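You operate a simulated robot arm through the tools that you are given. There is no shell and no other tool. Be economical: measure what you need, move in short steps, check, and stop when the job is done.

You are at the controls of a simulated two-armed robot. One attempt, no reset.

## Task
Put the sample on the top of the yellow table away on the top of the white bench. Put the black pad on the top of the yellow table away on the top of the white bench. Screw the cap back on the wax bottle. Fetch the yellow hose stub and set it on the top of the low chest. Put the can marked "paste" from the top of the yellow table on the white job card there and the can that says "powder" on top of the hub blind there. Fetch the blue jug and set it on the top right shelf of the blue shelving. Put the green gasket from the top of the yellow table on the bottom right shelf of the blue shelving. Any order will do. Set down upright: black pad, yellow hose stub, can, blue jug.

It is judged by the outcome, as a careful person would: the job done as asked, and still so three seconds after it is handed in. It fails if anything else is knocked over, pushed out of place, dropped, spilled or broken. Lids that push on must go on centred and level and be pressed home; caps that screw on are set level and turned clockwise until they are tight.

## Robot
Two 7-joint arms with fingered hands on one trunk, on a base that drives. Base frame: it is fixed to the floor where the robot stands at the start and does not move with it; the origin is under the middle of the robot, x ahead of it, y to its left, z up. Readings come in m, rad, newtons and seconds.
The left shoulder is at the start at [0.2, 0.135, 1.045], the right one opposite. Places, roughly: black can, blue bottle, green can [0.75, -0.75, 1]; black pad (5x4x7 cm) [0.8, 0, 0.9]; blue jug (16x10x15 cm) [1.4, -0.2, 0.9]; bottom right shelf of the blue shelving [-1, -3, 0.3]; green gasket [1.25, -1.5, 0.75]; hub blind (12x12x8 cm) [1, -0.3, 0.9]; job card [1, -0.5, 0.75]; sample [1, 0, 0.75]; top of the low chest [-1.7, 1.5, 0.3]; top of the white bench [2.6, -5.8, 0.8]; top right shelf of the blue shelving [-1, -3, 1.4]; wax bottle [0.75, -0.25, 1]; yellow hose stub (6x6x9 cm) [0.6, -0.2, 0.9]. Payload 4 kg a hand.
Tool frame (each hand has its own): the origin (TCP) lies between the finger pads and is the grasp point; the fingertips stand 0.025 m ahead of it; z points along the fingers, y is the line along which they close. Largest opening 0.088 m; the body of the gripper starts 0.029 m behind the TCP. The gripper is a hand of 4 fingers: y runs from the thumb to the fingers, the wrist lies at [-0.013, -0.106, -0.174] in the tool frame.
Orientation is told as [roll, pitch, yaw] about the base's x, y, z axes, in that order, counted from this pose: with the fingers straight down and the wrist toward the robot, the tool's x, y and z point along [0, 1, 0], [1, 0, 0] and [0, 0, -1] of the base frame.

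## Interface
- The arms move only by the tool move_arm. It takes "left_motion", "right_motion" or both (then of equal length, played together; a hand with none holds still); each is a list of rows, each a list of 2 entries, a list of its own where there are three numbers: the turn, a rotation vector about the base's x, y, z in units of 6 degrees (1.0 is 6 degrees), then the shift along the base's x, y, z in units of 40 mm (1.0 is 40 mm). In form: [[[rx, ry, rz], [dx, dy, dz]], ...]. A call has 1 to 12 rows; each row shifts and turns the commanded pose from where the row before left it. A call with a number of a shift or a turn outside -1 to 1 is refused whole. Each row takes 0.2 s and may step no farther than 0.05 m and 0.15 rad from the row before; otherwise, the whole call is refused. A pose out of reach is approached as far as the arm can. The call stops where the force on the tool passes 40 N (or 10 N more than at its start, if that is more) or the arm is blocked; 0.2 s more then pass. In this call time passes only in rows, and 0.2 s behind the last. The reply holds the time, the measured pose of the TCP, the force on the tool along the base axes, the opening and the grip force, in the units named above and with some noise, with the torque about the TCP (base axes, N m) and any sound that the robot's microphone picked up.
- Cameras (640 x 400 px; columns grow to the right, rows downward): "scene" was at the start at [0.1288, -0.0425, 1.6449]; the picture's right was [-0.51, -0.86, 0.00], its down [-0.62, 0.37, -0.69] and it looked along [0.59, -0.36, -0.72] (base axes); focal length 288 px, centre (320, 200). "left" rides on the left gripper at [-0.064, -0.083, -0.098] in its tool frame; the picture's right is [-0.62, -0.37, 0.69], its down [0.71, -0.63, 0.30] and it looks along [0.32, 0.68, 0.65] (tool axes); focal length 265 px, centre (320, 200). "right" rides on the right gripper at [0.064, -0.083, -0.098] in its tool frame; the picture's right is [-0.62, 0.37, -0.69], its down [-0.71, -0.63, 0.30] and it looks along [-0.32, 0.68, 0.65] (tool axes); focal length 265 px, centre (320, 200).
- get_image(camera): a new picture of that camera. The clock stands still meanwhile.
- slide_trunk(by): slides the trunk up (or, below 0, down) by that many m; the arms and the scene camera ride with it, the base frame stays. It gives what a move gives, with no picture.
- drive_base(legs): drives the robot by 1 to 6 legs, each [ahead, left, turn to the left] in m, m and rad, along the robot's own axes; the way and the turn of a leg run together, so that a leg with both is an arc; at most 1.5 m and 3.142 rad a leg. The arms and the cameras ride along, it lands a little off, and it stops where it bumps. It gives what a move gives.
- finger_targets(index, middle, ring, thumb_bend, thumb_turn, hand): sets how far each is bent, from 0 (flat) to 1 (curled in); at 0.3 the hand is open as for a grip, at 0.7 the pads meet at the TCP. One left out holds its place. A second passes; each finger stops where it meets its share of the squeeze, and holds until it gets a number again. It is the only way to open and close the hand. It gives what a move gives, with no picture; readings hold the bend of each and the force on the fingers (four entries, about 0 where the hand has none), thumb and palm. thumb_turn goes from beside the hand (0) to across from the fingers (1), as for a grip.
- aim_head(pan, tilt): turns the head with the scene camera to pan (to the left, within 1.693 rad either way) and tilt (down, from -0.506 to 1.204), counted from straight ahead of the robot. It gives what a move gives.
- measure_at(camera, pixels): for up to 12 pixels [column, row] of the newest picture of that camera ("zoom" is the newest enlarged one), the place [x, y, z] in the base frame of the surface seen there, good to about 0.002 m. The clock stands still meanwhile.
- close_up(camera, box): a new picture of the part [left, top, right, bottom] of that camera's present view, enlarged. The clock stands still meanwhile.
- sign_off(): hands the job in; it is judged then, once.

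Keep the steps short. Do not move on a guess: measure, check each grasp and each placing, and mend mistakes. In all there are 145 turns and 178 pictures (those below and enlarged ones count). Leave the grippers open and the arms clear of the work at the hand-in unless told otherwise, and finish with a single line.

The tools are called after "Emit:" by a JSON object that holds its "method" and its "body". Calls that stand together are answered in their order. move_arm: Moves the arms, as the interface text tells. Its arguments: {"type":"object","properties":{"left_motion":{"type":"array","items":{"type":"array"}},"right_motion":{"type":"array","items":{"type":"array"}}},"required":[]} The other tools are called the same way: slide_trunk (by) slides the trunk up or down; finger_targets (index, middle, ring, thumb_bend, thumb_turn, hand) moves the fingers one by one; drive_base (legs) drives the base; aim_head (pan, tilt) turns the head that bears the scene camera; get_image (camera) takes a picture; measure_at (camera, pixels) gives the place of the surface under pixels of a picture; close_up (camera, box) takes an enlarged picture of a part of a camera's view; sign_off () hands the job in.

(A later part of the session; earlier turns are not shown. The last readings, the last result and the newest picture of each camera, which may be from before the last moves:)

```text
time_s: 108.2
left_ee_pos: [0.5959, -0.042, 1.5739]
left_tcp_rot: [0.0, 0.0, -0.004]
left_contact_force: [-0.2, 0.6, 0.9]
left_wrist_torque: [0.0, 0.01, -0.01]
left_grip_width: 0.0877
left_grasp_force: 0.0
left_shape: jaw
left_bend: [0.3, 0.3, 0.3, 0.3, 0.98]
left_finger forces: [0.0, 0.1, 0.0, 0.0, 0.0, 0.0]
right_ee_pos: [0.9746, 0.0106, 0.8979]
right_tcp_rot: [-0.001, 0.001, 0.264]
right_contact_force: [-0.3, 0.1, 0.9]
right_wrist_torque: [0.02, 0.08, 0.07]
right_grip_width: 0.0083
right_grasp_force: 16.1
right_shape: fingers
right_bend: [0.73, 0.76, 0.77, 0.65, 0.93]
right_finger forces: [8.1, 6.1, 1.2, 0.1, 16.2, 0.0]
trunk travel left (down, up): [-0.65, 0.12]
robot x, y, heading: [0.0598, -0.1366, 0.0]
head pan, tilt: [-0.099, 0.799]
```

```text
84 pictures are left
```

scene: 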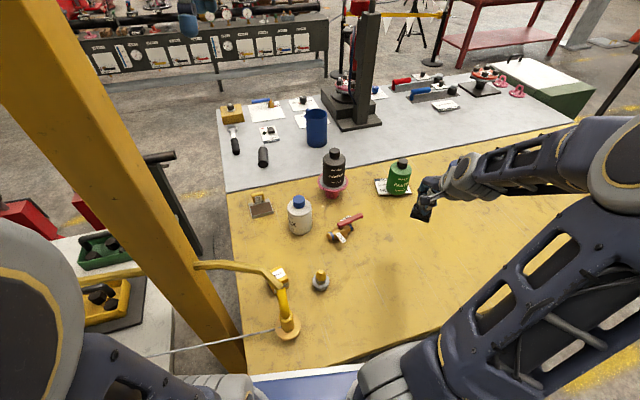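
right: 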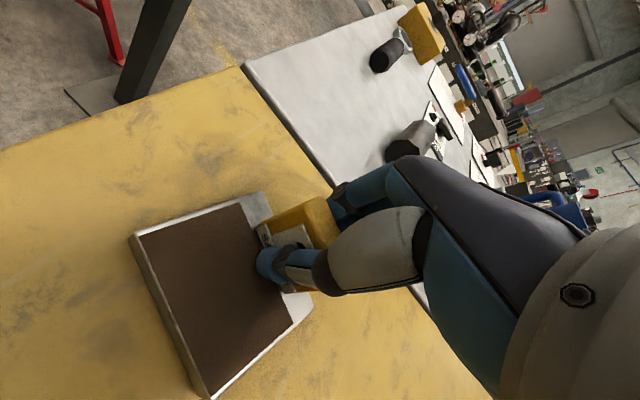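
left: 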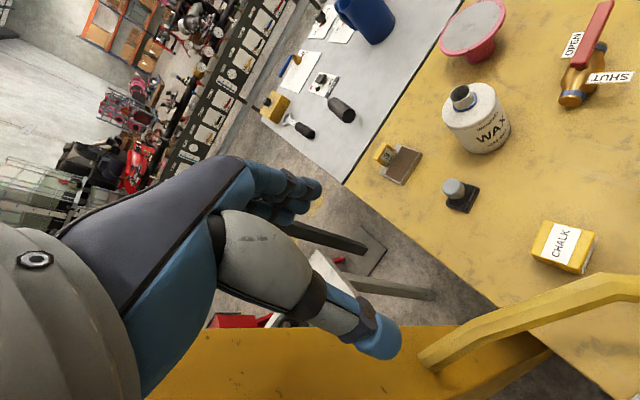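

Block gripped, 16 N. Lift a little and check for tilt.

Emit:
{"method": "move_arm", "body": {"right_motion": [[[0, 0, 0], [0, 0, 0.2]], [[0, 0, 0], [0, 0, 0.5]], [[0, 0, 0], [0, 0, 0.8]], [[0, 0, 0], [0, 0, 0]]]}}

Emit:
{"method": "get_image", "body": {"camera": "right"}}

Emit:
{"method": "close_up", "body": {"camera": "scene", "box": [200, 150, 328, 230]}}

```text
time_s: 109.2
left_ee_pos: [0.597, -0.0416, 1.5732]
left_tcp_rot: [-0.001, 0.001, -0.001]
left_contact_force: [-0.3, 0.3, 0.2]
left_wrist_torque: [0.04, -0.03, 0.0]
left_grip_width: 0.0878
left_grasp_force: 0.1
left_shape: jaw
left_bend: [0.3, 0.3, 0.3, 0.3, 0.98]
left_finger forces: [0.2, 0.0, 0.0, 0.0, 0.1, 0.0]
right_ee_pos: [0.9748, 0.0133, 0.9588]
right_tcp_rot: [0.002, 0.003, 0.266]
right_contact_force: [0.1, 0.2, -5.3]
right_wrist_torque: [-0.05, -0.14, 0.01]
right_grip_width: 0.0084
right_grasp_force: 15.9
right_shape: fingers
right_bend: [0.73, 0.76, 0.78, 0.65, 0.93]
right_finger forces: [9.5, 6.6, 0.5, 0.0, 16.9, 0.0]
trunk travel left (down, up): [-0.65, 0.12]
robot x, y, heading: [0.06, -0.129, -0.005]
head pan, tilt: [-0.099, 0.799]
```

```text
83 pictures are left
```

right: 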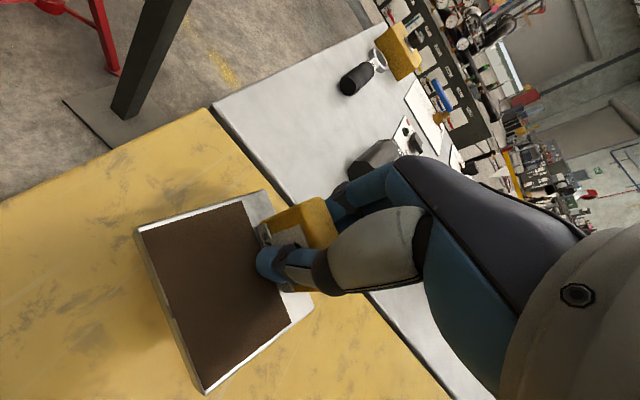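

```text
5.00 times, centred on (264, 190) of scene
```

zoom: 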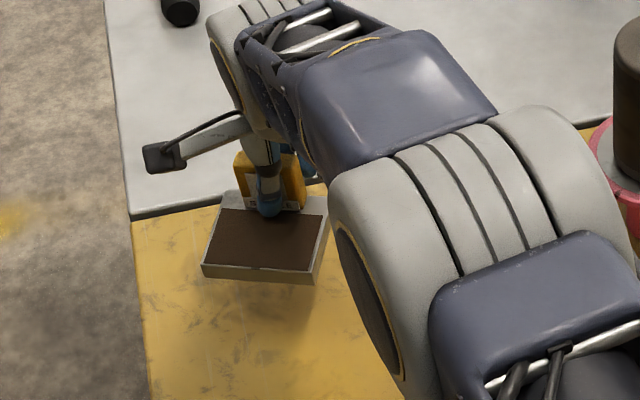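

Sample hangs level (5.3 N). Raise it and bring it back to the right, slowly.

Emit:
{"method": "move_arm", "body": {"right_motion": [[[0, 0, 0], [0, 0, 0.6]], [[0, 0, 0], [0, 0, 0.9]], [[0, 0, 0], [0, 0, 0.9]], [[0, 0, 0], [0, 0, 0.9]], [[0, 0, 0], [0, 0, 0.9]], [[0, 0, 0], [0, 0, 0.4]], [[0, 0, 0], [0, 0, 0]]]}}

Emit:
{"method": "move_arm", "body": {"right_motion": [[[0, 0, 0], [-0.4, -0.5, 0]], [[0, 0, -0.2], [-0.6, -0.85, 0]], [[0, 0, -0.2], [-0.65, -0.9, 0]], [[0, 0, -0.2], [-0.65, -0.9, 0]], [[0, 0, -0.2], [-0.65, -0.9, 0]], [[0, 0, -0.2], [-0.65, -0.9, 0]], [[0, 0, -0.2], [-0.65, -0.9, 0]], [[0, 0, -0.2], [-0.65, -0.9, 0]], [[0, 0, -0.2], [-0.65, -0.9, 0]], [[0, 0, -0.2], [-0.65, -0.9, 0]], [[0, 0, -0.2], [-0.65, -0.9, 0]], [[0, 0, -0.2], [-0.5, -0.7, 0]]]}}

Emit:
{"method": "get_image", "body": {"camera": "right"}}

```text
time_s: 110.8
left_ee_pos: [0.596, -0.0406, 1.5732]
left_tcp_rot: [0.0, -0.001, -0.003]
left_contact_force: [0.6, -0.2, -1.1]
left_wrist_torque: [0.02, -0.01, 0.0]
left_grip_width: 0.0878
left_grasp_force: 0.0
left_shape: jaw
left_bend: [0.3, 0.3, 0.3, 0.3, 0.98]
left_finger forces: [0.0, 0.1, 0.0, 0.0, 0.0, 0.1]
right_ee_pos: [0.9763, 0.0113, 1.141]
right_tcp_rot: [0.001, 0.003, 0.265]
right_contact_force: [0.4, -0.1, -5.5]
right_wrist_torque: [-0.04, -0.11, -0.02]
right_grip_width: 0.0085
right_grasp_force: 16.2
right_shape: fingers
right_bend: [0.73, 0.76, 0.78, 0.65, 0.93]
right_finger forces: [9.4, 6.4, 0.3, 0.0, 16.8, 0.0]
trunk travel left (down, up): [-0.65, 0.12]
robot x, y, heading: [0.0586, -0.1334, -0.0]
head pan, tilt: [-0.099, 0.799]
```

```text
time_s: 113.4
left_ee_pos: [0.5969, -0.0419, 1.5737]
left_tcp_rot: [0.0, -0.001, 0.0]
left_contact_force: [-0.5, 0.3, 0.3]
left_wrist_torque: [-0.03, 0.01, 0.0]
left_grip_width: 0.0877
left_grasp_force: 0.1
left_shape: jaw
left_bend: [0.3, 0.3, 0.3, 0.3, 0.98]
left_finger forces: [0.1, 0.0, 0.0, 0.1, 0.1, 0.1]
right_ee_pos: [0.6825, -0.3946, 1.1413]
right_tcp_rot: [-0.002, -0.001, 0.037]
right_contact_force: [-0.5, 0.7, -5.5]
right_wrist_torque: [-0.03, -0.12, 0.01]
right_grip_width: 0.0082
right_grasp_force: 15.6
right_shape: fingers
right_bend: [0.74, 0.76, 0.78, 0.65, 0.93]
right_finger forces: [9.4, 5.9, 0.4, 0.1, 16.1, 0.0]
trunk travel left (down, up): [-0.65, 0.12]
robot x, y, heading: [0.062, -0.136, -0.001]
head pan, tilt: [-0.099, 0.799]
```

```text
81 pictures are left
```

right: 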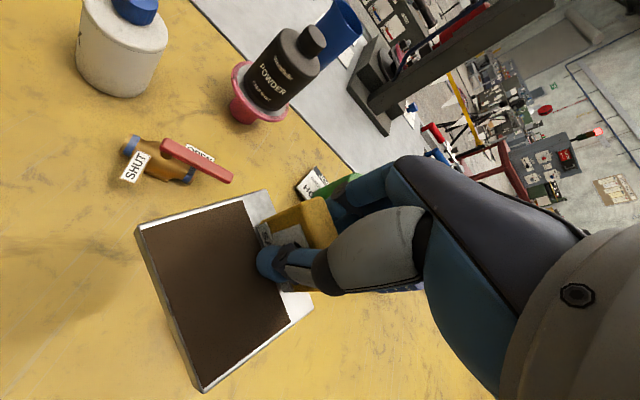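

Now drive right 0.47 m so that the left hand can fetch the pad, and lower the left hand above it.

Emit:
{"method": "drive_base", "body": {"legs": [[0, -0.47, 0]]}}

Emit:
{"method": "move_arm", "body": {"left_motion": [[[0, 0, 0], [0.175, 0.11, -1]], [[0, 0, 0], [0.175, 0.11, -1]], [[0, 0, 0], [0.175, 0.11, -1]], [[0, 0, 0], [0.175, 0.11, -1]], [[0, 0, 0], [0.175, 0.11, -1]], [[0, 0, 0], [0.175, 0.11, -1]], [[0, 0, 0], [0.175, 0.11, -1]], [[0, 0, 0], [0.175, 0.11, -1]], [[0, 0, 0], [0.175, 0.11, -1]], [[0, 0, 0], [0.175, 0.11, -1]], [[0, 0, 0], [0.175, 0.11, -1]], [[0, 0, 0], [0.175, 0.11, -1]]]}}

Emit:
{"method": "get_image", "body": {"camera": "left"}}

Emit:
{"method": "get_image", "body": {"camera": "scene"}}

```text
time_s: 116.2
left_ee_pos: [0.5971, -0.504, 1.5739]
left_tcp_rot: [-0.001, 0.0, 0.006]
left_contact_force: [0.2, 0.4, 0.3]
left_wrist_torque: [-0.02, 0.0, 0.05]
left_grip_width: 0.0876
left_grasp_force: 0.0
left_shape: jaw
left_bend: [0.3, 0.3, 0.3, 0.3, 0.98]
left_finger forces: [0.0, 0.1, 0.0, 0.1, 0.0, 0.0]
right_ee_pos: [0.6834, -0.8564, 1.1412]
right_tcp_rot: [0.001, 0.002, 0.041]
right_contact_force: [0.4, 0.2, -5.9]
right_wrist_torque: [-0.09, -0.13, 0.02]
right_grip_width: 0.0081
right_grasp_force: 16.0
right_shape: fingers
right_bend: [0.74, 0.76, 0.78, 0.65, 0.93]
right_finger forces: [9.1, 6.1, 0.3, 0.0, 16.2, 0.0]
trunk travel left (down, up): [-0.65, 0.12]
robot x, y, heading: [0.0626, -0.5977, 0.003]
head pan, tilt: [-0.099, 0.799]
```

```text
time_s: 118.8
left_ee_pos: [0.6802, -0.4515, 1.0945]
left_tcp_rot: [-0.001, 0.002, 0.006]
left_contact_force: [-1.0, 0.2, -0.8]
left_wrist_torque: [0.0, -0.02, -0.04]
left_grip_width: 0.0876
left_grasp_force: 0.0
left_shape: jaw
left_bend: [0.3, 0.3, 0.3, 0.3, 0.98]
left_finger forces: [0.0, 0.0, 0.0, 0.0, 0.0, 0.0]
right_ee_pos: [0.6857, -0.8566, 1.1413]
right_tcp_rot: [0.001, 0.0, 0.043]
right_contact_force: [-0.6, 0.3, -5.4]
right_wrist_torque: [-0.07, -0.12, 0.03]
right_grip_width: 0.0082
right_grasp_force: 16.1
right_shape: fingers
right_bend: [0.74, 0.76, 0.78, 0.65, 0.93]
right_finger forces: [8.9, 6.3, 0.3, 0.0, 16.2, 0.0]
trunk travel left (down, up): [-0.65, 0.12]
robot x, y, heading: [0.063, -0.5974, 0.004]
head pan, tilt: [-0.099, 0.799]
```

```text
80 pictures are left
```

left: 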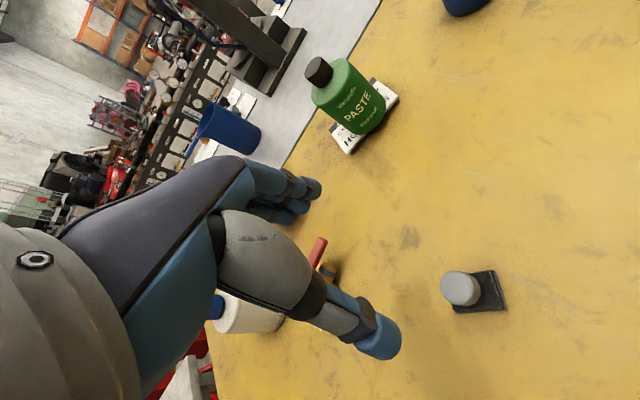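

```text
79 pictures are left
```

scene: 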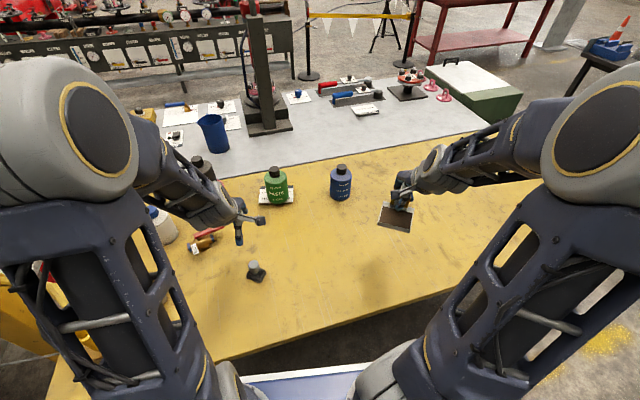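

Emit:
{"method": "measure_at", "body": {"camera": "left", "pixels": [[456, 290], [442, 290], [471, 290], [456, 276], [456, 303], [495, 290], [480, 308]]}}

```text
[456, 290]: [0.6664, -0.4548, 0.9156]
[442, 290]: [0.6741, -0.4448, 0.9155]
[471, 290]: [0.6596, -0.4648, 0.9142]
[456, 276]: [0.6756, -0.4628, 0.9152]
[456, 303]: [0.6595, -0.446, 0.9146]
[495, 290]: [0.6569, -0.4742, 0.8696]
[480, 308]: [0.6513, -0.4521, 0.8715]
```

Knob centre (0.667,-0.4545). Lower the left hand and grip.

Emit:
{"method": "move_arm", "body": {"left_motion": [[[0, 0, 0], [-0.15, -0.08, -1]], [[0, 0, 0], [0, 0, -1]], [[0, 0, 0], [0, 0, -1]], [[0, 0, 0], [0, 0, -1]], [[0, 0, 0], [0, 0, -0.7]]]}}

Emit:
{"method": "finger_targets", "body": {"hand": "left", "index": 0.75, "middle": 0.75, "ring": 0.75, "thumb_bend": 0.75}}

Emit:
{"method": "move_arm", "body": {"left_motion": [[[0, 0, 0], [0, 0, 0.5]], [[0, 0, 0], [0, 0, 1]], [[0, 0, 0], [0, 0, 1]], [[0, 0, 0], [0, 0, 1]], [[0, 0, 0], [0, 0, 1]], [[0, 0, 0], [0, 0, 1]]]}}

Emit:
{"method": "get_image", "body": {"camera": "left"}}

```text
time_s: 120.0
left_ee_pos: [0.6762, -0.4552, 0.9061]
left_tcp_rot: [0.0, -0.001, 0.006]
left_contact_force: [-0.8, 0.5, -0.5]
left_wrist_torque: [0.0, -0.02, -0.02]
left_grip_width: 0.0876
left_grasp_force: 0.0
left_shape: jaw
left_bend: [0.3, 0.3, 0.3, 0.3, 0.98]
left_finger forces: [0.0, 0.0, 0.0, 0.1, 0.1, 0.0]
right_ee_pos: [0.6835, -0.8563, 1.1401]
right_tcp_rot: [-0.001, 0.001, 0.042]
right_contact_force: [-0.2, 0.1, -5.9]
right_wrist_torque: [-0.03, -0.11, -0.01]
right_grip_width: 0.0082
right_grasp_force: 15.9
right_shape: fingers
right_bend: [0.74, 0.76, 0.78, 0.65, 0.93]
right_finger forces: [9.1, 6.2, 0.3, 0.1, 16.2, 0.1]
trunk travel left (down, up): [-0.65, 0.12]
robot x, y, heading: [0.0626, -0.6053, 0.004]
head pan, tilt: [-0.099, 0.799]
```

```text
time_s: 121.0
left_ee_pos: [0.6749, -0.4555, 0.9061]
left_tcp_rot: [0.001, 0.0, 0.007]
left_contact_force: [0.1, 0.3, -0.2]
left_wrist_torque: [-0.02, 0.01, 0.0]
left_grip_width: 0.013
left_grasp_force: 13.7
left_shape: fingers
left_bend: [0.73, 0.73, 0.75, 0.65, 0.95]
left_finger forces: [9.5, 5.5, 0.0, 0.0, 12.5, 0.0]
right_ee_pos: [0.6846, -0.8564, 1.1416]
right_tcp_rot: [0.0, -0.001, 0.043]
right_contact_force: [-0.2, -0.5, -4.9]
right_wrist_torque: [-0.07, -0.16, -0.01]
right_grip_width: 0.0084
right_grasp_force: 15.5
right_shape: fingers
right_bend: [0.74, 0.76, 0.78, 0.65, 0.93]
right_finger forces: [9.2, 6.2, 0.3, 0.0, 16.3, 0.0]
trunk travel left (down, up): [-0.65, 0.12]
robot x, y, heading: [0.0653, -0.5982, 0.005]
head pan, tilt: [-0.099, 0.799]
```

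```text
time_s: 122.4
left_ee_pos: [0.6761, -0.4547, 1.1252]
left_tcp_rot: [0.001, 0.001, 0.008]
left_contact_force: [-0.3, -0.3, -0.1]
left_wrist_torque: [0.01, -0.02, 0.0]
left_grip_width: 0.0124
left_grasp_force: 13.4
left_shape: fingers
left_bend: [0.73, 0.73, 0.75, 0.66, 0.95]
left_finger forces: [9.5, 5.2, 0.0, 0.1, 12.0, 0.1]
right_ee_pos: [0.6857, -0.8563, 1.1406]
right_tcp_rot: [-0.001, 0.001, 0.041]
right_contact_force: [1.1, -0.2, -6.5]
right_wrist_torque: [-0.06, -0.14, 0.0]
right_grip_width: 0.0082
right_grasp_force: 16.4
right_shape: fingers
right_bend: [0.74, 0.76, 0.78, 0.65, 0.93]
right_finger forces: [9.2, 6.0, 0.2, 0.0, 16.1, 0.1]
trunk travel left (down, up): [-0.65, 0.12]
robot x, y, heading: [0.0667, -0.5966, 0.001]
head pan, tilt: [-0.099, 0.799]
```

```text
78 pictures are left
```

left: 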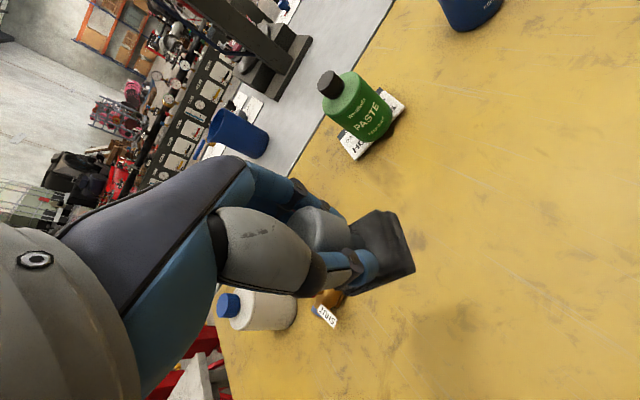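

Both pieces are in hand. Back off 0.25 m and look toward the right for the way to the white bench.

Emit:
{"method": "drive_base", "body": {"legs": [[-0.25, 0, 0], [0, 0, -1.2]]}}

Emit:
{"method": "aim_head", "body": {"pan": 0, "tilt": 0.35}}

Emit:
{"method": "get_image", "body": {"camera": "scene"}}

```text
time_s: 127.2
left_ee_pos: [0.1705, -1.1184, 1.1262]
left_tcp_rot: [0.001, 0.001, -1.189]
left_contact_force: [1.0, -0.3, -1.1]
left_wrist_torque: [0.02, 0.03, 0.01]
left_grip_width: 0.012
left_grasp_force: 12.9
left_shape: fingers
left_bend: [0.73, 0.74, 0.75, 0.66, 0.95]
left_finger forces: [9.4, 5.4, 0.0, 0.0, 11.4, 0.0]
right_ee_pos: [-0.1986, -1.2742, 1.1421]
right_tcp_rot: [0.0, 0.002, -1.154]
right_contact_force: [-0.4, 0.8, -5.9]
right_wrist_torque: [-0.11, 0.01, 0.0]
right_grip_width: 0.008
right_grasp_force: 14.7
right_shape: fingers
right_bend: [0.74, 0.76, 0.78, 0.66, 0.93]
right_finger forces: [8.9, 5.6, 0.2, 0.1, 15.2, 0.1]
trunk travel left (down, up): [-0.65, 0.12]
robot x, y, heading: [-0.1891, -0.5986, -1.186]
head pan, tilt: [-0.099, 0.799]
```

```text
time_s: 128.1
left_ee_pos: [0.1705, -1.1189, 1.1241]
left_tcp_rot: [0.0, -0.002, -1.189]
left_contact_force: [0.5, 0.4, -0.5]
left_wrist_torque: [-0.01, -0.01, -0.03]
left_grip_width: 0.012
left_grasp_force: 12.9
left_shape: fingers
left_bend: [0.73, 0.74, 0.75, 0.66, 0.95]
left_finger forces: [9.4, 5.4, 0.1, 0.0, 11.4, 0.1]
right_ee_pos: [-0.199, -1.2761, 1.1398]
right_tcp_rot: [0.001, 0.0, -1.153]
right_contact_force: [-0.3, 0.0, -5.1]
right_wrist_torque: [-0.12, 0.01, -0.03]
right_grip_width: 0.008
right_grasp_force: 14.8
right_shape: fingers
right_bend: [0.74, 0.76, 0.78, 0.66, 0.93]
right_finger forces: [8.8, 5.6, 0.3, 0.1, 15.3, 0.0]
trunk travel left (down, up): [-0.65, 0.12]
robot x, y, heading: [-0.1853, -0.5998, -1.188]
head pan, tilt: [0.0, 0.351]
```

```text
77 pictures are left
```

scene: 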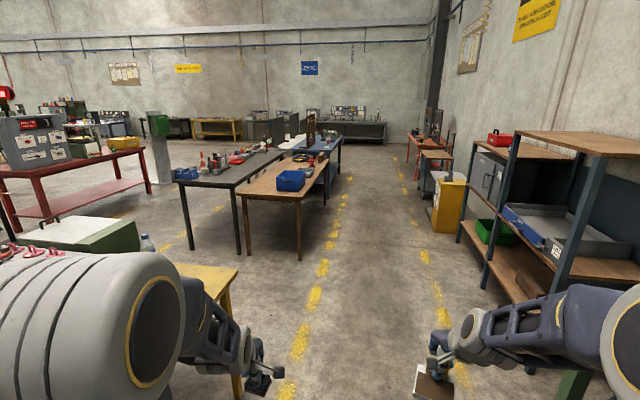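

Emit:
{"method": "close_up", "body": {"camera": "scene", "box": [160, 90, 480, 290]}}

Emit:
{"method": "measure_at", "body": {"camera": "zoom", "pixels": [[262, 107], [300, 105], [350, 100], [280, 190], [170, 195], [330, 150], [280, 340], [160, 320], [545, 180], [570, 290], [490, 130], [360, 80]]}}

Emit:
{"method": "measure_at", "body": {"camera": "scene", "pixels": [[535, 250], [500, 160], [450, 230], [600, 140], [300, 260], [345, 150], [430, 160], [237, 390], [350, 250], [520, 290], [560, 160], [225, 270]]}}

```text
2.00 times, centred on (320, 190) of scene
```

zoom: 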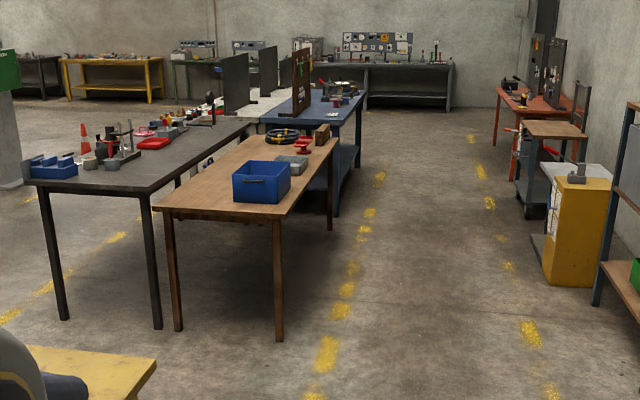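

```text
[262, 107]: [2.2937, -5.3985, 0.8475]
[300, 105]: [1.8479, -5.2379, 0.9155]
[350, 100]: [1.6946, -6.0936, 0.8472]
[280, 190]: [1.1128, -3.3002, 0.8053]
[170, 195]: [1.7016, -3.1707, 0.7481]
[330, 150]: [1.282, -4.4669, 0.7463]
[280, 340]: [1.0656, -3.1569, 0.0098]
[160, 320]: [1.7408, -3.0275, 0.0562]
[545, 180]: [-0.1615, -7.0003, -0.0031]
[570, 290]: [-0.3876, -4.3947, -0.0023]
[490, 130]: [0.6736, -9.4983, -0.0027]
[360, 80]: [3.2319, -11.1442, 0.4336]
```

```text
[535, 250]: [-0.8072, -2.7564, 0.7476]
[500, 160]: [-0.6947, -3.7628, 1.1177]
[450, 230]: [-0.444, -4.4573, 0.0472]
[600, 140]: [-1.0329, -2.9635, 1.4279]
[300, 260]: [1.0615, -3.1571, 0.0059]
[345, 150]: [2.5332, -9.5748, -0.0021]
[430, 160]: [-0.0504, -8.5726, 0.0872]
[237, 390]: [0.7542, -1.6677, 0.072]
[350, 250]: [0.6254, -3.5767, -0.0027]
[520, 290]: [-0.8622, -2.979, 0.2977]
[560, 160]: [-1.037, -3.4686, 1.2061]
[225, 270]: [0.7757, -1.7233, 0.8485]
```

The aisle (x −0.4…1.0) leads there; the white bench lies behind the blue table around (2.3…2.9, −5.4…−6). Drive down the aisle to about (0.38,−5.05) and look again.

Emit:
{"method": "drive_base", "body": {"legs": [[0, 0, -0.253], [1.5, 0, 0], [1.5, 0, 0], [1.45, 0, 0]]}}

Emit:
{"method": "aim_head", "body": {"pan": 0.7, "tilt": 0.4}}

Emit:
{"method": "get_image", "body": {"camera": "scene"}}

```text
time_s: 150.2
left_ee_pos: [0.6457, -5.5877, 1.126]
left_tcp_rot: [0.001, 0.001, -1.431]
left_contact_force: [-0.5, -0.4, -0.6]
left_wrist_torque: [-0.03, 0.01, 0.0]
left_grip_width: 0.0118
left_grasp_force: 12.9
left_shape: fingers
left_bend: [0.73, 0.74, 0.75, 0.67, 0.95]
left_finger forces: [9.4, 5.5, 0.1, 0.1, 11.3, 0.0]
right_ee_pos: [0.2477, -5.6522, 1.1416]
right_tcp_rot: [0.0, 0.003, -1.393]
right_contact_force: [0.2, -0.7, -5.2]
right_wrist_torque: [-0.18, 0.05, -0.01]
right_grip_width: 0.0078
right_grasp_force: 14.8
right_shape: fingers
right_bend: [0.74, 0.76, 0.78, 0.66, 0.93]
right_finger forces: [8.7, 6.2, 0.2, 0.0, 15.5, 0.1]
trunk travel left (down, up): [-0.65, 0.12]
robot x, y, heading: [0.4146, -4.9991, -1.429]
head pan, tilt: [0.0, 0.351]
```

```text
time_s: 151.3
left_ee_pos: [0.6445, -5.5888, 1.1259]
left_tcp_rot: [0.001, 0.001, -1.431]
left_contact_force: [-0.5, -0.1, -0.2]
left_wrist_torque: [0.04, 0.01, -0.03]
left_grip_width: 0.0116
left_grasp_force: 13.1
left_shape: fingers
left_bend: [0.73, 0.74, 0.75, 0.67, 0.95]
left_finger forces: [9.3, 5.5, 0.0, 0.1, 11.3, 0.0]
right_ee_pos: [0.2464, -5.6519, 1.1412]
right_tcp_rot: [0.0, 0.003, -1.394]
right_contact_force: [0.8, -0.1, -5.0]
right_wrist_torque: [-0.11, 0.08, -0.02]
right_grip_width: 0.0076
right_grasp_force: 15.0
right_shape: fingers
right_bend: [0.74, 0.76, 0.78, 0.66, 0.93]
right_finger forces: [8.6, 6.2, 0.2, 0.0, 15.6, 0.0]
trunk travel left (down, up): [-0.65, 0.12]
robot x, y, heading: [0.4197, -5.006, -1.43]
head pan, tilt: [0.7, 0.4]
```

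```text
75 pictures are left
```

scene: 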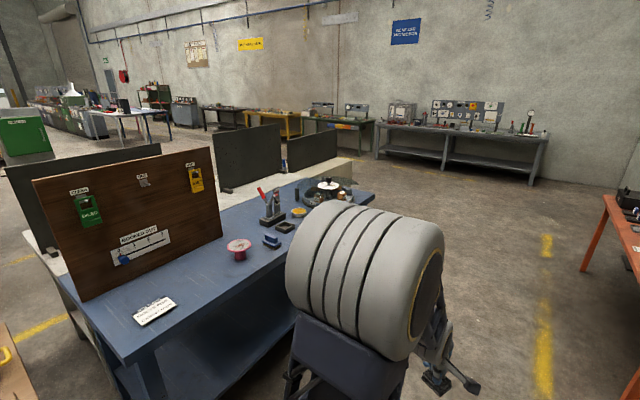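

Emit:
{"method": "measure_at", "body": {"camera": "scene", "pixels": [[370, 195], [352, 162], [330, 168], [260, 188], [238, 150], [315, 150], [100, 165], [150, 310], [378, 150], [538, 180], [470, 260], [360, 230]]}}

Emit:
{"method": "drive_base", "body": {"legs": [[1.4, 0, 0.2], [0.4, 0, 0.6]]}}

Emit:
{"method": "get_image", "body": {"camera": "scene"}}

```text
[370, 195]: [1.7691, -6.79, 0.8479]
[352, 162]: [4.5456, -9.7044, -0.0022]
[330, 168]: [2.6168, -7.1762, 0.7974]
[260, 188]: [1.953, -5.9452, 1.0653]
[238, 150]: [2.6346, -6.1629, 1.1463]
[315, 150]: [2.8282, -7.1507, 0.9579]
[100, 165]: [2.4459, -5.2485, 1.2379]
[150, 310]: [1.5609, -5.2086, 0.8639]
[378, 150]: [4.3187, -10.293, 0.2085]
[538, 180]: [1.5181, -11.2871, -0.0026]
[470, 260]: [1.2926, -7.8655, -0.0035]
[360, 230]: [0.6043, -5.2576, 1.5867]
```

```text
time_s: 160.3
left_ee_pos: [1.5595, -6.9163, 1.1255]
left_tcp_rot: [0.001, -0.001, -0.629]
left_contact_force: [-0.3, -0.2, -1.7]
left_wrist_torque: [-0.01, 0.0, 0.01]
left_grip_width: 0.0119
left_grasp_force: 13.2
left_shape: fingers
left_bend: [0.73, 0.74, 0.75, 0.67, 0.95]
left_finger forces: [9.3, 5.6, 0.0, 0.0, 11.2, 0.1]
right_ee_pos: [1.3287, -7.2445, 1.1417]
right_tcp_rot: [-0.001, 0.001, -0.594]
right_contact_force: [0.1, -0.1, -6.0]
right_wrist_torque: [-0.13, -0.07, 0.0]
right_grip_width: 0.0077
right_grasp_force: 15.1
right_shape: fingers
right_bend: [0.74, 0.76, 0.78, 0.66, 0.93]
right_finger forces: [8.5, 5.9, 0.1, 0.0, 15.2, 0.0]
trunk travel left (down, up): [-0.65, 0.12]
robot x, y, heading: [0.9828, -6.6678, -0.63]
head pan, tilt: [0.7, 0.4]
```

```text
74 pictures are left
```

scene: 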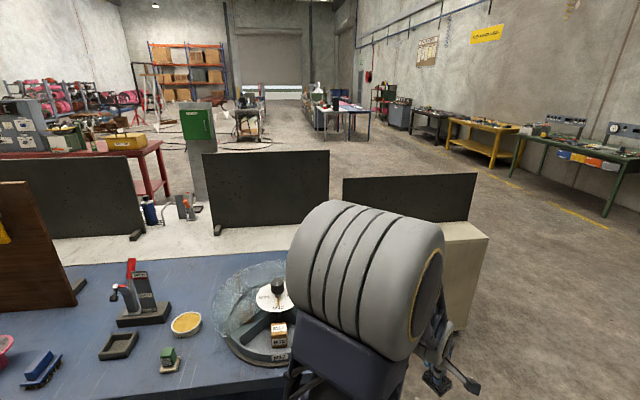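

Emit:
{"method": "measure_at", "body": {"camera": "scene", "pixels": [[210, 237], [100, 245], [160, 230], [180, 215], [140, 236], [218, 233], [290, 228], [260, 190], [400, 200], [484, 240], [465, 320], [50, 190]]}}

Emit:
{"method": "close_up", "body": {"camera": "scene", "box": [40, 130, 520, 330]}}

```text
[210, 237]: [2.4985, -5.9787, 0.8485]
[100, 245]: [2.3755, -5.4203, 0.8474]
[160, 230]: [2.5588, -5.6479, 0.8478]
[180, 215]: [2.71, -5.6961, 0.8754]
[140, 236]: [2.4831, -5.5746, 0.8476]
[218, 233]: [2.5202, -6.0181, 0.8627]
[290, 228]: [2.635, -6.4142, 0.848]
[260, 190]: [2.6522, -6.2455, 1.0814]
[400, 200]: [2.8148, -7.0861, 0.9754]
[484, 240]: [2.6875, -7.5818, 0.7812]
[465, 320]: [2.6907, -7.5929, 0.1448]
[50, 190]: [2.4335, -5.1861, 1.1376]
```

```text
1.33 times, centred on (280, 230) of scene
```

zoom: 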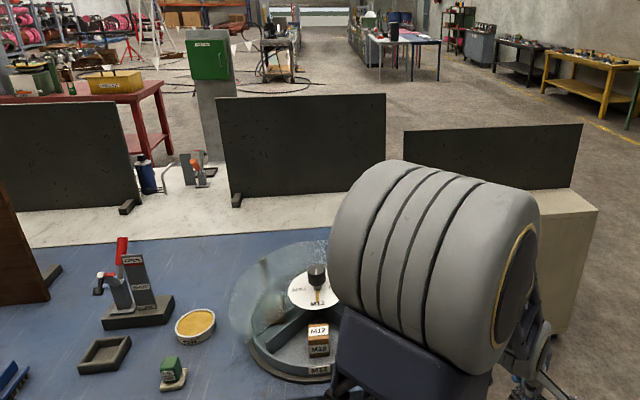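

The white bench (top z 0.848) stands back to back with the blue table, with panels on it; it must be reached from its far side. I'll go around the end: first to about (1.6,−8.35), facing +x.

Emit:
{"method": "drive_base", "body": {"legs": [[0.743, -0.51, 0], [0.743, -0.51, 0], [0, 0, 0.63]]}}

Emit:
{"method": "aim_head", "body": {"pan": 0.5, "tilt": 0.35}}

Emit:
{"method": "get_image", "body": {"camera": "scene"}}

Emit:
{"method": "measure_at", "body": {"camera": "scene", "pixels": [[100, 200], [200, 150], [250, 200], [300, 200], [350, 200], [400, 180], [450, 180], [320, 150], [150, 150], [200, 200], [400, 250], [300, 250]]}}

```text
time_s: 171.1
left_ee_pos: [2.185, -8.2349, 1.1256]
left_tcp_rot: [0.001, 0.0, -0.001]
left_contact_force: [0.2, -0.5, -0.9]
left_wrist_torque: [0.0, 0.04, 0.02]
left_grip_width: 0.0112
left_grasp_force: 13.0
left_shape: fingers
left_bend: [0.73, 0.74, 0.75, 0.67, 0.95]
left_finger forces: [9.2, 5.8, 0.0, 0.0, 11.0, 0.0]
right_ee_pos: [2.19, -8.6368, 1.142]
right_tcp_rot: [-0.001, 0.001, 0.035]
right_contact_force: [0.9, -0.2, -5.5]
right_wrist_torque: [-0.04, -0.09, 0.02]
right_grip_width: 0.0077
right_grasp_force: 14.4
right_shape: fingers
right_bend: [0.74, 0.76, 0.78, 0.66, 0.93]
right_finger forces: [8.4, 5.7, 0.1, 0.0, 14.9, 0.1]
trunk travel left (down, up): [-0.65, 0.12]
robot x, y, heading: [1.5697, -8.3755, 0.001]
head pan, tilt: [0.7, 0.4]
```

```text
time_s: 171.9
left_ee_pos: [2.1846, -8.2351, 1.1254]
left_tcp_rot: [0.001, 0.001, -0.002]
left_contact_force: [0.5, 0.4, -1.0]
left_wrist_torque: [0.01, -0.01, 0.0]
left_grip_width: 0.0116
left_grasp_force: 12.9
left_shape: fingers
left_bend: [0.73, 0.74, 0.75, 0.67, 0.95]
left_finger forces: [9.4, 5.7, 0.0, 0.1, 10.9, 0.0]
right_ee_pos: [2.1911, -8.6375, 1.1413]
right_tcp_rot: [0.0, 0.001, 0.035]
right_contact_force: [-0.2, 0.4, -5.0]
right_wrist_torque: [-0.09, -0.07, 0.03]
right_grip_width: 0.0076
right_grasp_force: 14.5
right_shape: fingers
right_bend: [0.74, 0.76, 0.78, 0.66, 0.93]
right_finger forces: [8.4, 5.7, 0.1, 0.0, 14.9, 0.1]
trunk travel left (down, up): [-0.65, 0.12]
robot x, y, heading: [1.5669, -8.3753, 0.002]
head pan, tilt: [0.499, 0.351]
```

```text
72 pictures are left
```

scene: 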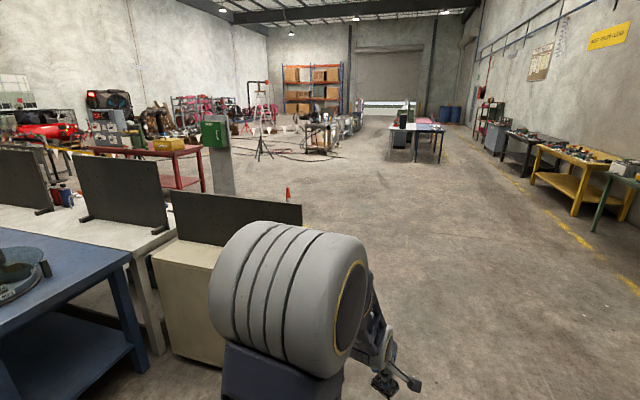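

```text
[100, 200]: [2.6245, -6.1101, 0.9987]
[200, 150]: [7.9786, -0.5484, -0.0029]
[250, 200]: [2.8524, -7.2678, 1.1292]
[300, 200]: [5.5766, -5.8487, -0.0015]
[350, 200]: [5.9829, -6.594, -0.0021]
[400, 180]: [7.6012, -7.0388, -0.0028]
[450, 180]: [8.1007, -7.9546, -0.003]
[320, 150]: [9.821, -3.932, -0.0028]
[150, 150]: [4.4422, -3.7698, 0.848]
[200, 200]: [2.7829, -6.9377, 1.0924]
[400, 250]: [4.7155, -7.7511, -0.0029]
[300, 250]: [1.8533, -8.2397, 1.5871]
```

Emit:
{"method": "drive_base", "body": {"legs": [[1.2, 0, 0], [1.0, 0, 0], [0, 0, 2.2]]}}

Emit:
{"method": "aim_head", "body": {"pan": 0, "tilt": 0.45}}

Emit:
{"method": "get_image", "body": {"camera": "scene"}}

```text
time_s: 187.9
left_ee_pos: [3.2936, -7.9728, 1.1255]
left_tcp_rot: [0.001, 0.0, 2.177]
left_contact_force: [0.4, -0.1, -1.2]
left_wrist_torque: [0.01, 0.0, 0.02]
left_grip_width: 0.0106
left_grasp_force: 12.7
left_shape: fingers
left_bend: [0.73, 0.74, 0.75, 0.67, 0.95]
left_finger forces: [9.2, 6.0, 0.0, 0.0, 10.3, 0.1]
right_ee_pos: [3.62, -7.7369, 1.1403]
right_tcp_rot: [0.0, 0.001, 2.212]
right_contact_force: [0.5, -0.1, -5.3]
right_wrist_torque: [0.18, 0.03, -0.01]
right_grip_width: 0.0072
right_grasp_force: 13.6
right_shape: fingers
right_bend: [0.74, 0.76, 0.78, 0.66, 0.93]
right_finger forces: [8.1, 5.4, 0.0, 0.0, 14.1, 0.1]
trunk travel left (down, up): [-0.65, 0.12]
robot x, y, heading: [3.7582, -8.3944, 2.174]
head pan, tilt: [0.499, 0.351]
```

```text
time_s: 188.8
left_ee_pos: [3.2937, -7.9716, 1.1268]
left_tcp_rot: [-0.001, -0.002, 2.178]
left_contact_force: [0.2, 0.7, -0.8]
left_wrist_torque: [-0.01, -0.03, 0.0]
left_grip_width: 0.0106
left_grasp_force: 13.2
left_shape: fingers
left_bend: [0.73, 0.74, 0.75, 0.67, 0.95]
left_finger forces: [9.1, 5.9, 0.1, 0.0, 10.4, 0.0]
right_ee_pos: [3.6212, -7.738, 1.1405]
right_tcp_rot: [0.0, 0.001, 2.215]
right_contact_force: [-1.0, 0.2, -5.0]
right_wrist_torque: [0.16, 0.01, -0.02]
right_grip_width: 0.007
right_grasp_force: 13.5
right_shape: fingers
right_bend: [0.74, 0.76, 0.78, 0.66, 0.93]
right_finger forces: [8.0, 5.4, 0.1, 0.0, 14.2, 0.1]
trunk travel left (down, up): [-0.65, 0.12]
robot x, y, heading: [3.7626, -8.3939, 2.182]
head pan, tilt: [0.0, 0.45]
```

```text
71 pictures are left
```

scene: 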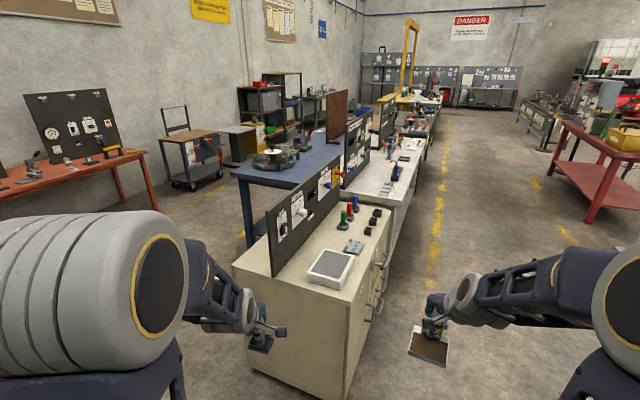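

The bench is open from this side. I'll refresh the grips, and measure the white bench's free area.

Emit:
{"method": "finger_targets", "body": {"hand": "right", "index": 0.82, "middle": 0.82, "ring": 0.82, "thumb_bend": 0.8}}

Emit:
{"method": "close_up", "body": {"camera": "scene", "box": [300, 90, 460, 190]}}

Emit:
{"method": "measure_at", "body": {"camera": "zoom", "pixels": [[280, 310], [400, 370], [440, 280], [340, 240], [480, 200], [400, 150], [560, 50], [520, 100], [300, 340], [380, 220]]}}

Emit:
{"method": "get_image", "body": {"camera": "right"}}

```text
time_s: 189.8
left_ee_pos: [3.2949, -7.9728, 1.1268]
left_tcp_rot: [0.0, 0.0, 2.18]
left_contact_force: [-0.2, 0.1, -1.0]
left_wrist_torque: [0.01, 0.03, 0.04]
left_grip_width: 0.0104
left_grasp_force: 12.9
left_shape: fingers
left_bend: [0.73, 0.74, 0.75, 0.67, 0.95]
left_finger forces: [9.2, 5.9, 0.0, 0.0, 10.4, 0.0]
right_ee_pos: [3.6196, -7.7372, 1.1415]
right_tcp_rot: [0.0, 0.001, 2.215]
right_contact_force: [0.5, 0.3, -5.9]
right_wrist_torque: [0.11, -0.02, 0.01]
right_grip_width: 0.0076
right_grasp_force: 19.9
right_shape: fingers
right_bend: [0.75, 0.8, 0.82, 0.66, 0.92]
right_finger forces: [10.0, 9.4, 0.0, 0.1, 20.0, 0.0]
trunk travel left (down, up): [-0.65, 0.12]
robot x, y, heading: [3.7621, -8.3965, 2.18]
head pan, tilt: [0.0, 0.45]
```

```text
4.00 times, centred on (380, 140) of scene
```

zoom: 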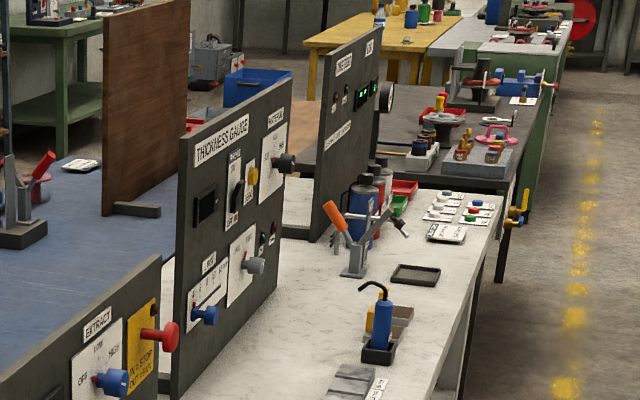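

```text
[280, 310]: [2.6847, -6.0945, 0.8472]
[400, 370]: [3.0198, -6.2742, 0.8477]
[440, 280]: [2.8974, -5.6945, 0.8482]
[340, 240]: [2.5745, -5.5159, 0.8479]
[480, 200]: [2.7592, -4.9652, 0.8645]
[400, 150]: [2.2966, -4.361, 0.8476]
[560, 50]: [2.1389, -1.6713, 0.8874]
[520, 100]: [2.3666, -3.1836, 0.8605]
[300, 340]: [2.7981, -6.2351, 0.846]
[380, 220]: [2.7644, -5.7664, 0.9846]
```

```text
69 pictures are left
```

right: 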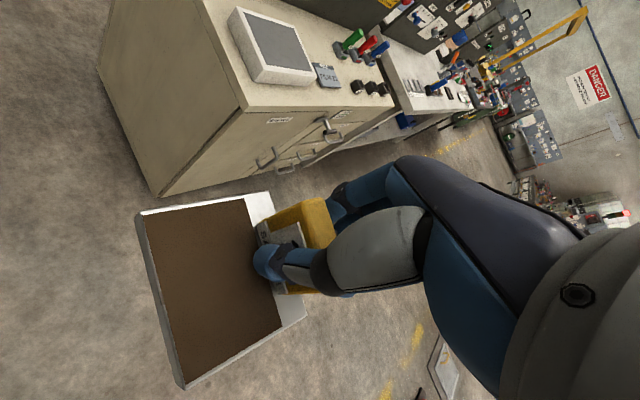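

Grip on sample is now 20 N. The bench's free strip is x 2.7–3.05, y around −6. Drive along to about (3.76,−6.0) and face the bench.

Emit:
{"method": "drive_base", "body": {"legs": [[0.984, -0.686, 0], [0.984, -0.686, 0], [0, 0, 0.96]]}}

Emit:
{"method": "aim_head", "body": {"pan": 0, "tilt": 0.75}}

Emit:
{"method": "get_image", "body": {"camera": "scene"}}

```text
time_s: 204.0
left_ee_pos: [3.1552, -6.1409, 1.1261]
left_tcp_rot: [-0.001, -0.001, 3.132]
left_contact_force: [-0.2, 0.3, -0.6]
left_wrist_torque: [-0.01, 0.01, -0.02]
left_grip_width: 0.0103
left_grasp_force: 12.5
left_shape: fingers
left_bend: [0.73, 0.74, 0.75, 0.68, 0.95]
left_finger forces: [9.1, 6.0, 0.0, 0.0, 10.2, 0.0]
right_ee_pos: [3.1503, -5.7371, 1.1417]
right_tcp_rot: [0.0, 0.001, -3.115]
right_contact_force: [0.0, -0.4, -5.1]
right_wrist_torque: [0.1, 0.14, 0.0]
right_grip_width: 0.0073
right_grasp_force: 18.9
right_shape: fingers
right_bend: [0.75, 0.8, 0.82, 0.66, 0.92]
right_finger forces: [10.2, 8.6, 0.0, 0.0, 19.3, 0.0]
trunk travel left (down, up): [-0.65, 0.12]
robot x, y, heading: [3.7689, -6.0058, 3.134]
head pan, tilt: [0.0, 0.45]
```

```text
time_s: 204.8
left_ee_pos: [3.1531, -6.1403, 1.126]
left_tcp_rot: [-0.001, -0.001, 3.133]
left_contact_force: [0.1, -0.3, -0.7]
left_wrist_torque: [0.01, -0.01, 0.0]
left_grip_width: 0.01
left_grasp_force: 12.9
left_shape: fingers
left_bend: [0.73, 0.74, 0.75, 0.68, 0.95]
left_finger forces: [8.9, 6.0, 0.0, 0.0, 10.2, 0.0]
right_ee_pos: [3.1502, -5.7369, 1.1403]
right_tcp_rot: [0.0, 0.001, -3.114]
right_contact_force: [0.3, 0.6, -4.5]
right_wrist_torque: [0.1, 0.15, 0.01]
right_grip_width: 0.0072
right_grasp_force: 19.2
right_shape: fingers
right_bend: [0.75, 0.8, 0.82, 0.66, 0.92]
right_finger forces: [10.2, 8.6, 0.0, 0.1, 19.3, 0.0]
trunk travel left (down, up): [-0.65, 0.12]
robot x, y, heading: [3.7708, -6.0047, 3.131]
head pan, tilt: [0.0, 0.75]
```

```text
68 pictures are left
```

scene: 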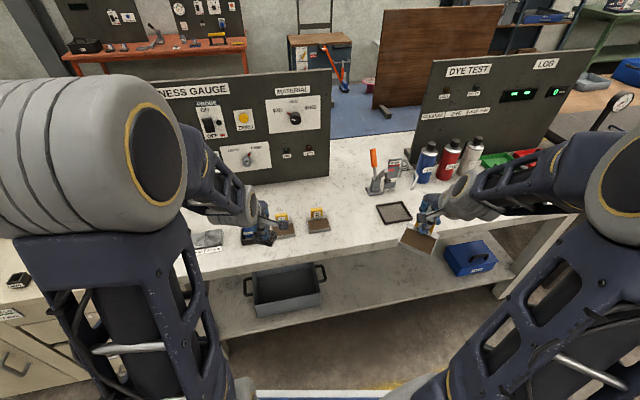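

Samples 1 and 2 stand on the bench (px 282,222 and 318,222); the free spot right of them suits our sample 3. Measure.

Emit:
{"method": "close_up", "body": {"camera": "scene", "box": [190, 160, 430, 310]}}

Emit:
{"method": "measure_at", "body": {"camera": "scene", "pixels": [[318, 227], [308, 231], [330, 230], [355, 225], [355, 205], [395, 213], [380, 220], [355, 240], [300, 250], [340, 190], [375, 190], [285, 228]]}}

```text
2.67 times, centred on (310, 235) of scene
```

zoom: 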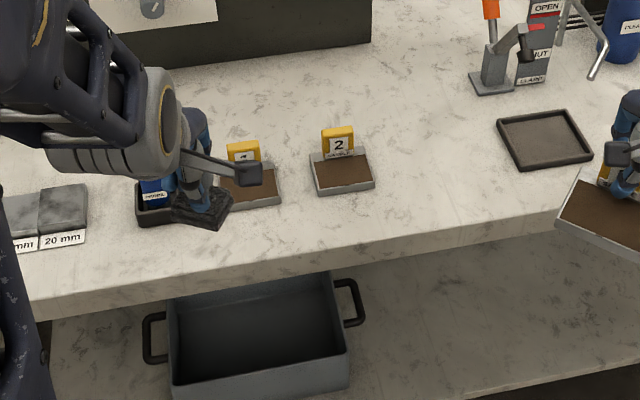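

```text
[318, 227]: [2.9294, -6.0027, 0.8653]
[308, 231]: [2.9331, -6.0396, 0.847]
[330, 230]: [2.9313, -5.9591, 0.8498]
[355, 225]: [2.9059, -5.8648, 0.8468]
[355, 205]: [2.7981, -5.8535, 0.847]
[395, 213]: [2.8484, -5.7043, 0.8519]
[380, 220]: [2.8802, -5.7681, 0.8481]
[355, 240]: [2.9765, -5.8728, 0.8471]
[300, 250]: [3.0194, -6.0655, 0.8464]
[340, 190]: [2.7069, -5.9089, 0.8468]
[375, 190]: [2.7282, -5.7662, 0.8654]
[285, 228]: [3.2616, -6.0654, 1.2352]
```

Spot for sample: TCP at (2.88,−5.87); for the pad: free area (2.775,−5.935). Move the base 0.14 m closer and bring the right hand over the spot.

Emit:
{"method": "drive_base", "body": {"legs": [[0.14, 0, 0]]}}

Emit:
{"method": "move_arm", "body": {"right_motion": [[[0, 0, 0], [-0.65, -0.67, 0]], [[0, 0, 0], [-0.65, -0.67, 0]], [[0, 0, 0], [-0.65, -0.67, 0]], [[0, 0, 0], [-0.65, -0.67, 0]], [[0, 0, 0], [-0.65, -0.67, 0]], [[0, 0, 0], [0, 0, 0]]]}}

Emit:
{"method": "get_image", "body": {"camera": "right"}}

```text
time_s: 206.2
left_ee_pos: [3.0157, -6.1379, 1.1266]
left_tcp_rot: [-0.001, 0.001, 3.133]
left_contact_force: [0.4, -0.5, -0.3]
left_wrist_torque: [0.01, 0.01, -0.02]
left_grip_width: 0.0103
left_grasp_force: 12.8
left_shape: fingers
left_bend: [0.73, 0.74, 0.75, 0.68, 0.95]
left_finger forces: [8.9, 5.9, 0.0, 0.1, 10.2, 0.0]
right_ee_pos: [3.0107, -5.7363, 1.1407]
right_tcp_rot: [0.0, 0.002, -3.116]
right_contact_force: [0.0, 1.1, -4.7]
right_wrist_torque: [0.08, 0.12, 0.02]
right_grip_width: 0.0074
right_grasp_force: 19.5
right_shape: fingers
right_bend: [0.75, 0.8, 0.82, 0.66, 0.92]
right_finger forces: [10.3, 8.7, 0.0, 0.0, 19.4, 0.1]
trunk travel left (down, up): [-0.65, 0.12]
robot x, y, heading: [3.6287, -6.0038, 3.135]
head pan, tilt: [0.0, 0.75]
```

```text
time_s: 207.6
left_ee_pos: [3.0144, -6.1396, 1.1267]
left_tcp_rot: [-0.001, 0.001, 3.132]
left_contact_force: [-0.1, -0.6, -1.4]
left_wrist_torque: [0.0, 0.0, 0.0]
left_grip_width: 0.0103
left_grasp_force: 12.6
left_shape: fingers
left_bend: [0.73, 0.74, 0.75, 0.68, 0.95]
left_finger forces: [9.1, 6.0, 0.0, 0.0, 10.2, 0.0]
right_ee_pos: [2.8809, -5.8694, 1.1401]
right_tcp_rot: [0.0, 0.001, -3.115]
right_contact_force: [0.3, 0.0, -5.1]
right_wrist_torque: [0.08, 0.14, -0.01]
right_grip_width: 0.0073
right_grasp_force: 19.8
right_shape: fingers
right_bend: [0.75, 0.8, 0.82, 0.66, 0.91]
right_finger forces: [10.3, 9.1, 0.0, 0.1, 19.9, 0.1]
trunk travel left (down, up): [-0.65, 0.12]
robot x, y, heading: [3.6271, -6.0049, 3.127]
head pan, tilt: [0.0, 0.75]
```

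```text
66 pictures are left
```

right: 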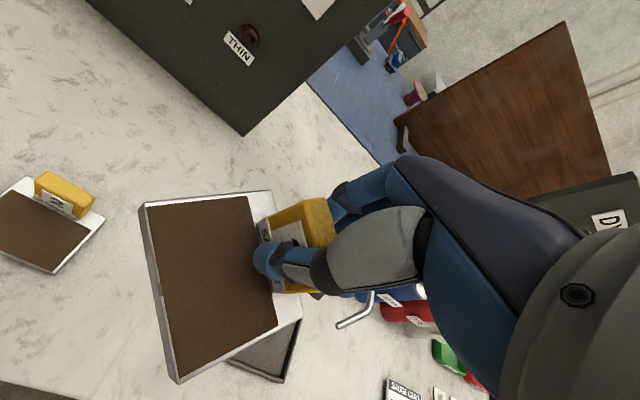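

Lower the sample to just above the bench, then gently down.

Emit:
{"method": "move_arm", "body": {"right_motion": [[[0, 0, 0], [0, 0, -0.9]], [[0, 0, 0], [0, 0, -1]], [[0, 0, 0], [0, 0, -1]], [[0, 0, 0], [0, 0, -1]], [[0, 0, 0], [0, 0, -1]], [[0, 0, 0], [0, 0, -0.7]], [[0, 0, 0], [0, 0, 0]]]}}

Emit:
{"method": "get_image", "body": {"camera": "right"}}

Emit:
{"method": "close_up", "body": {"camera": "scene", "box": [220, 150, 460, 300]}}

```text
time_s: 209.2
left_ee_pos: [3.0144, -6.1381, 1.1251]
left_tcp_rot: [-0.001, 0.002, 3.132]
left_contact_force: [0.5, 0.4, -1.8]
left_wrist_torque: [0.02, 0.02, 0.03]
left_grip_width: 0.0102
left_grasp_force: 12.6
left_shape: fingers
left_bend: [0.73, 0.74, 0.75, 0.68, 0.95]
left_finger forces: [9.0, 5.9, 0.1, 0.1, 10.2, 0.1]
right_ee_pos: [2.8819, -5.8698, 0.916]
right_tcp_rot: [-0.001, 0.003, -3.115]
right_contact_force: [-0.1, 0.4, -5.7]
right_wrist_torque: [0.1, 0.16, 0.0]
right_grip_width: 0.007
right_grasp_force: 19.5
right_shape: fingers
right_bend: [0.75, 0.8, 0.82, 0.66, 0.91]
right_finger forces: [10.2, 9.0, 0.1, 0.0, 19.6, 0.0]
trunk travel left (down, up): [-0.65, 0.12]
robot x, y, heading: [3.6298, -5.9996, 3.131]
head pan, tilt: [0.0, 0.75]
```

```text
65 pictures are left
```

right: 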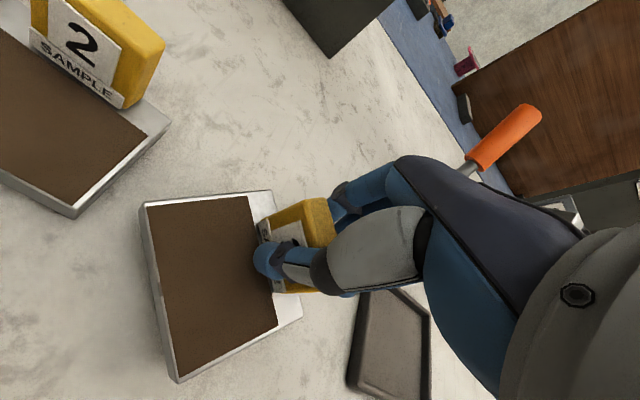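

```text
2.67 times, centred on (340, 225) of scene
```

zoom: 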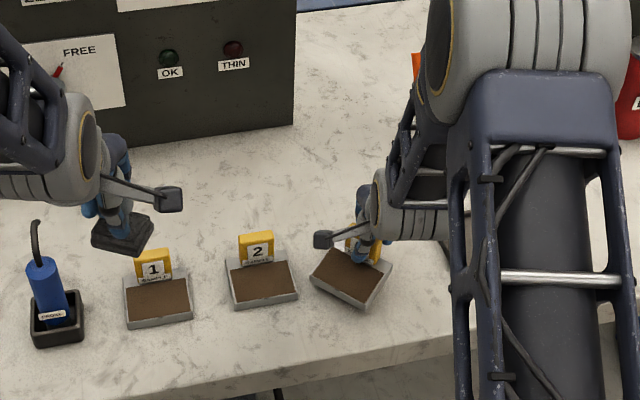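

The sample has swivelled ~20° in the grip; I'll turn it +18° to line up and set it down.

Emit:
{"method": "move_arm", "body": {"right_motion": [[[0, 0, 1], [0, 0, 0]], [[0, 0, 1], [0, 0, 0]], [[0, 0, 1], [0, 0, 0]], [[0, 0, 0], [0, 0, -0.2]], [[0, 0, 0], [0, 0, -0.1]], [[0, 0, 0], [0, 0, -0.08]], [[0, 0, 0], [0, 0, -0.06]]]}}

```text
time_s: 210.8
left_ee_pos: [3.0141, -6.1385, 1.1257]
left_tcp_rot: [-0.001, 0.0, 3.132]
left_contact_force: [0.4, 0.4, -0.8]
left_wrist_torque: [-0.01, 0.02, -0.01]
left_grip_width: 0.0103
left_grasp_force: 12.6
left_shape: fingers
left_bend: [0.73, 0.74, 0.75, 0.68, 0.95]
left_finger forces: [9.0, 6.0, 0.0, 0.0, 10.3, 0.1]
right_ee_pos: [2.8804, -5.8704, 0.901]
right_tcp_rot: [0.0, 0.002, -2.801]
right_contact_force: [-0.8, 0.4, -3.0]
right_wrist_torque: [0.06, -0.02, 0.03]
right_grip_width: 0.007
right_grasp_force: 19.3
right_shape: fingers
right_bend: [0.75, 0.8, 0.82, 0.67, 0.91]
right_finger forces: [9.1, 9.9, 0.0, 0.1, 18.5, 0.0]
trunk travel left (down, up): [-0.65, 0.12]
robot x, y, heading: [3.6295, -5.9994, 3.127]
head pan, tilt: [0.0, 0.75]
```

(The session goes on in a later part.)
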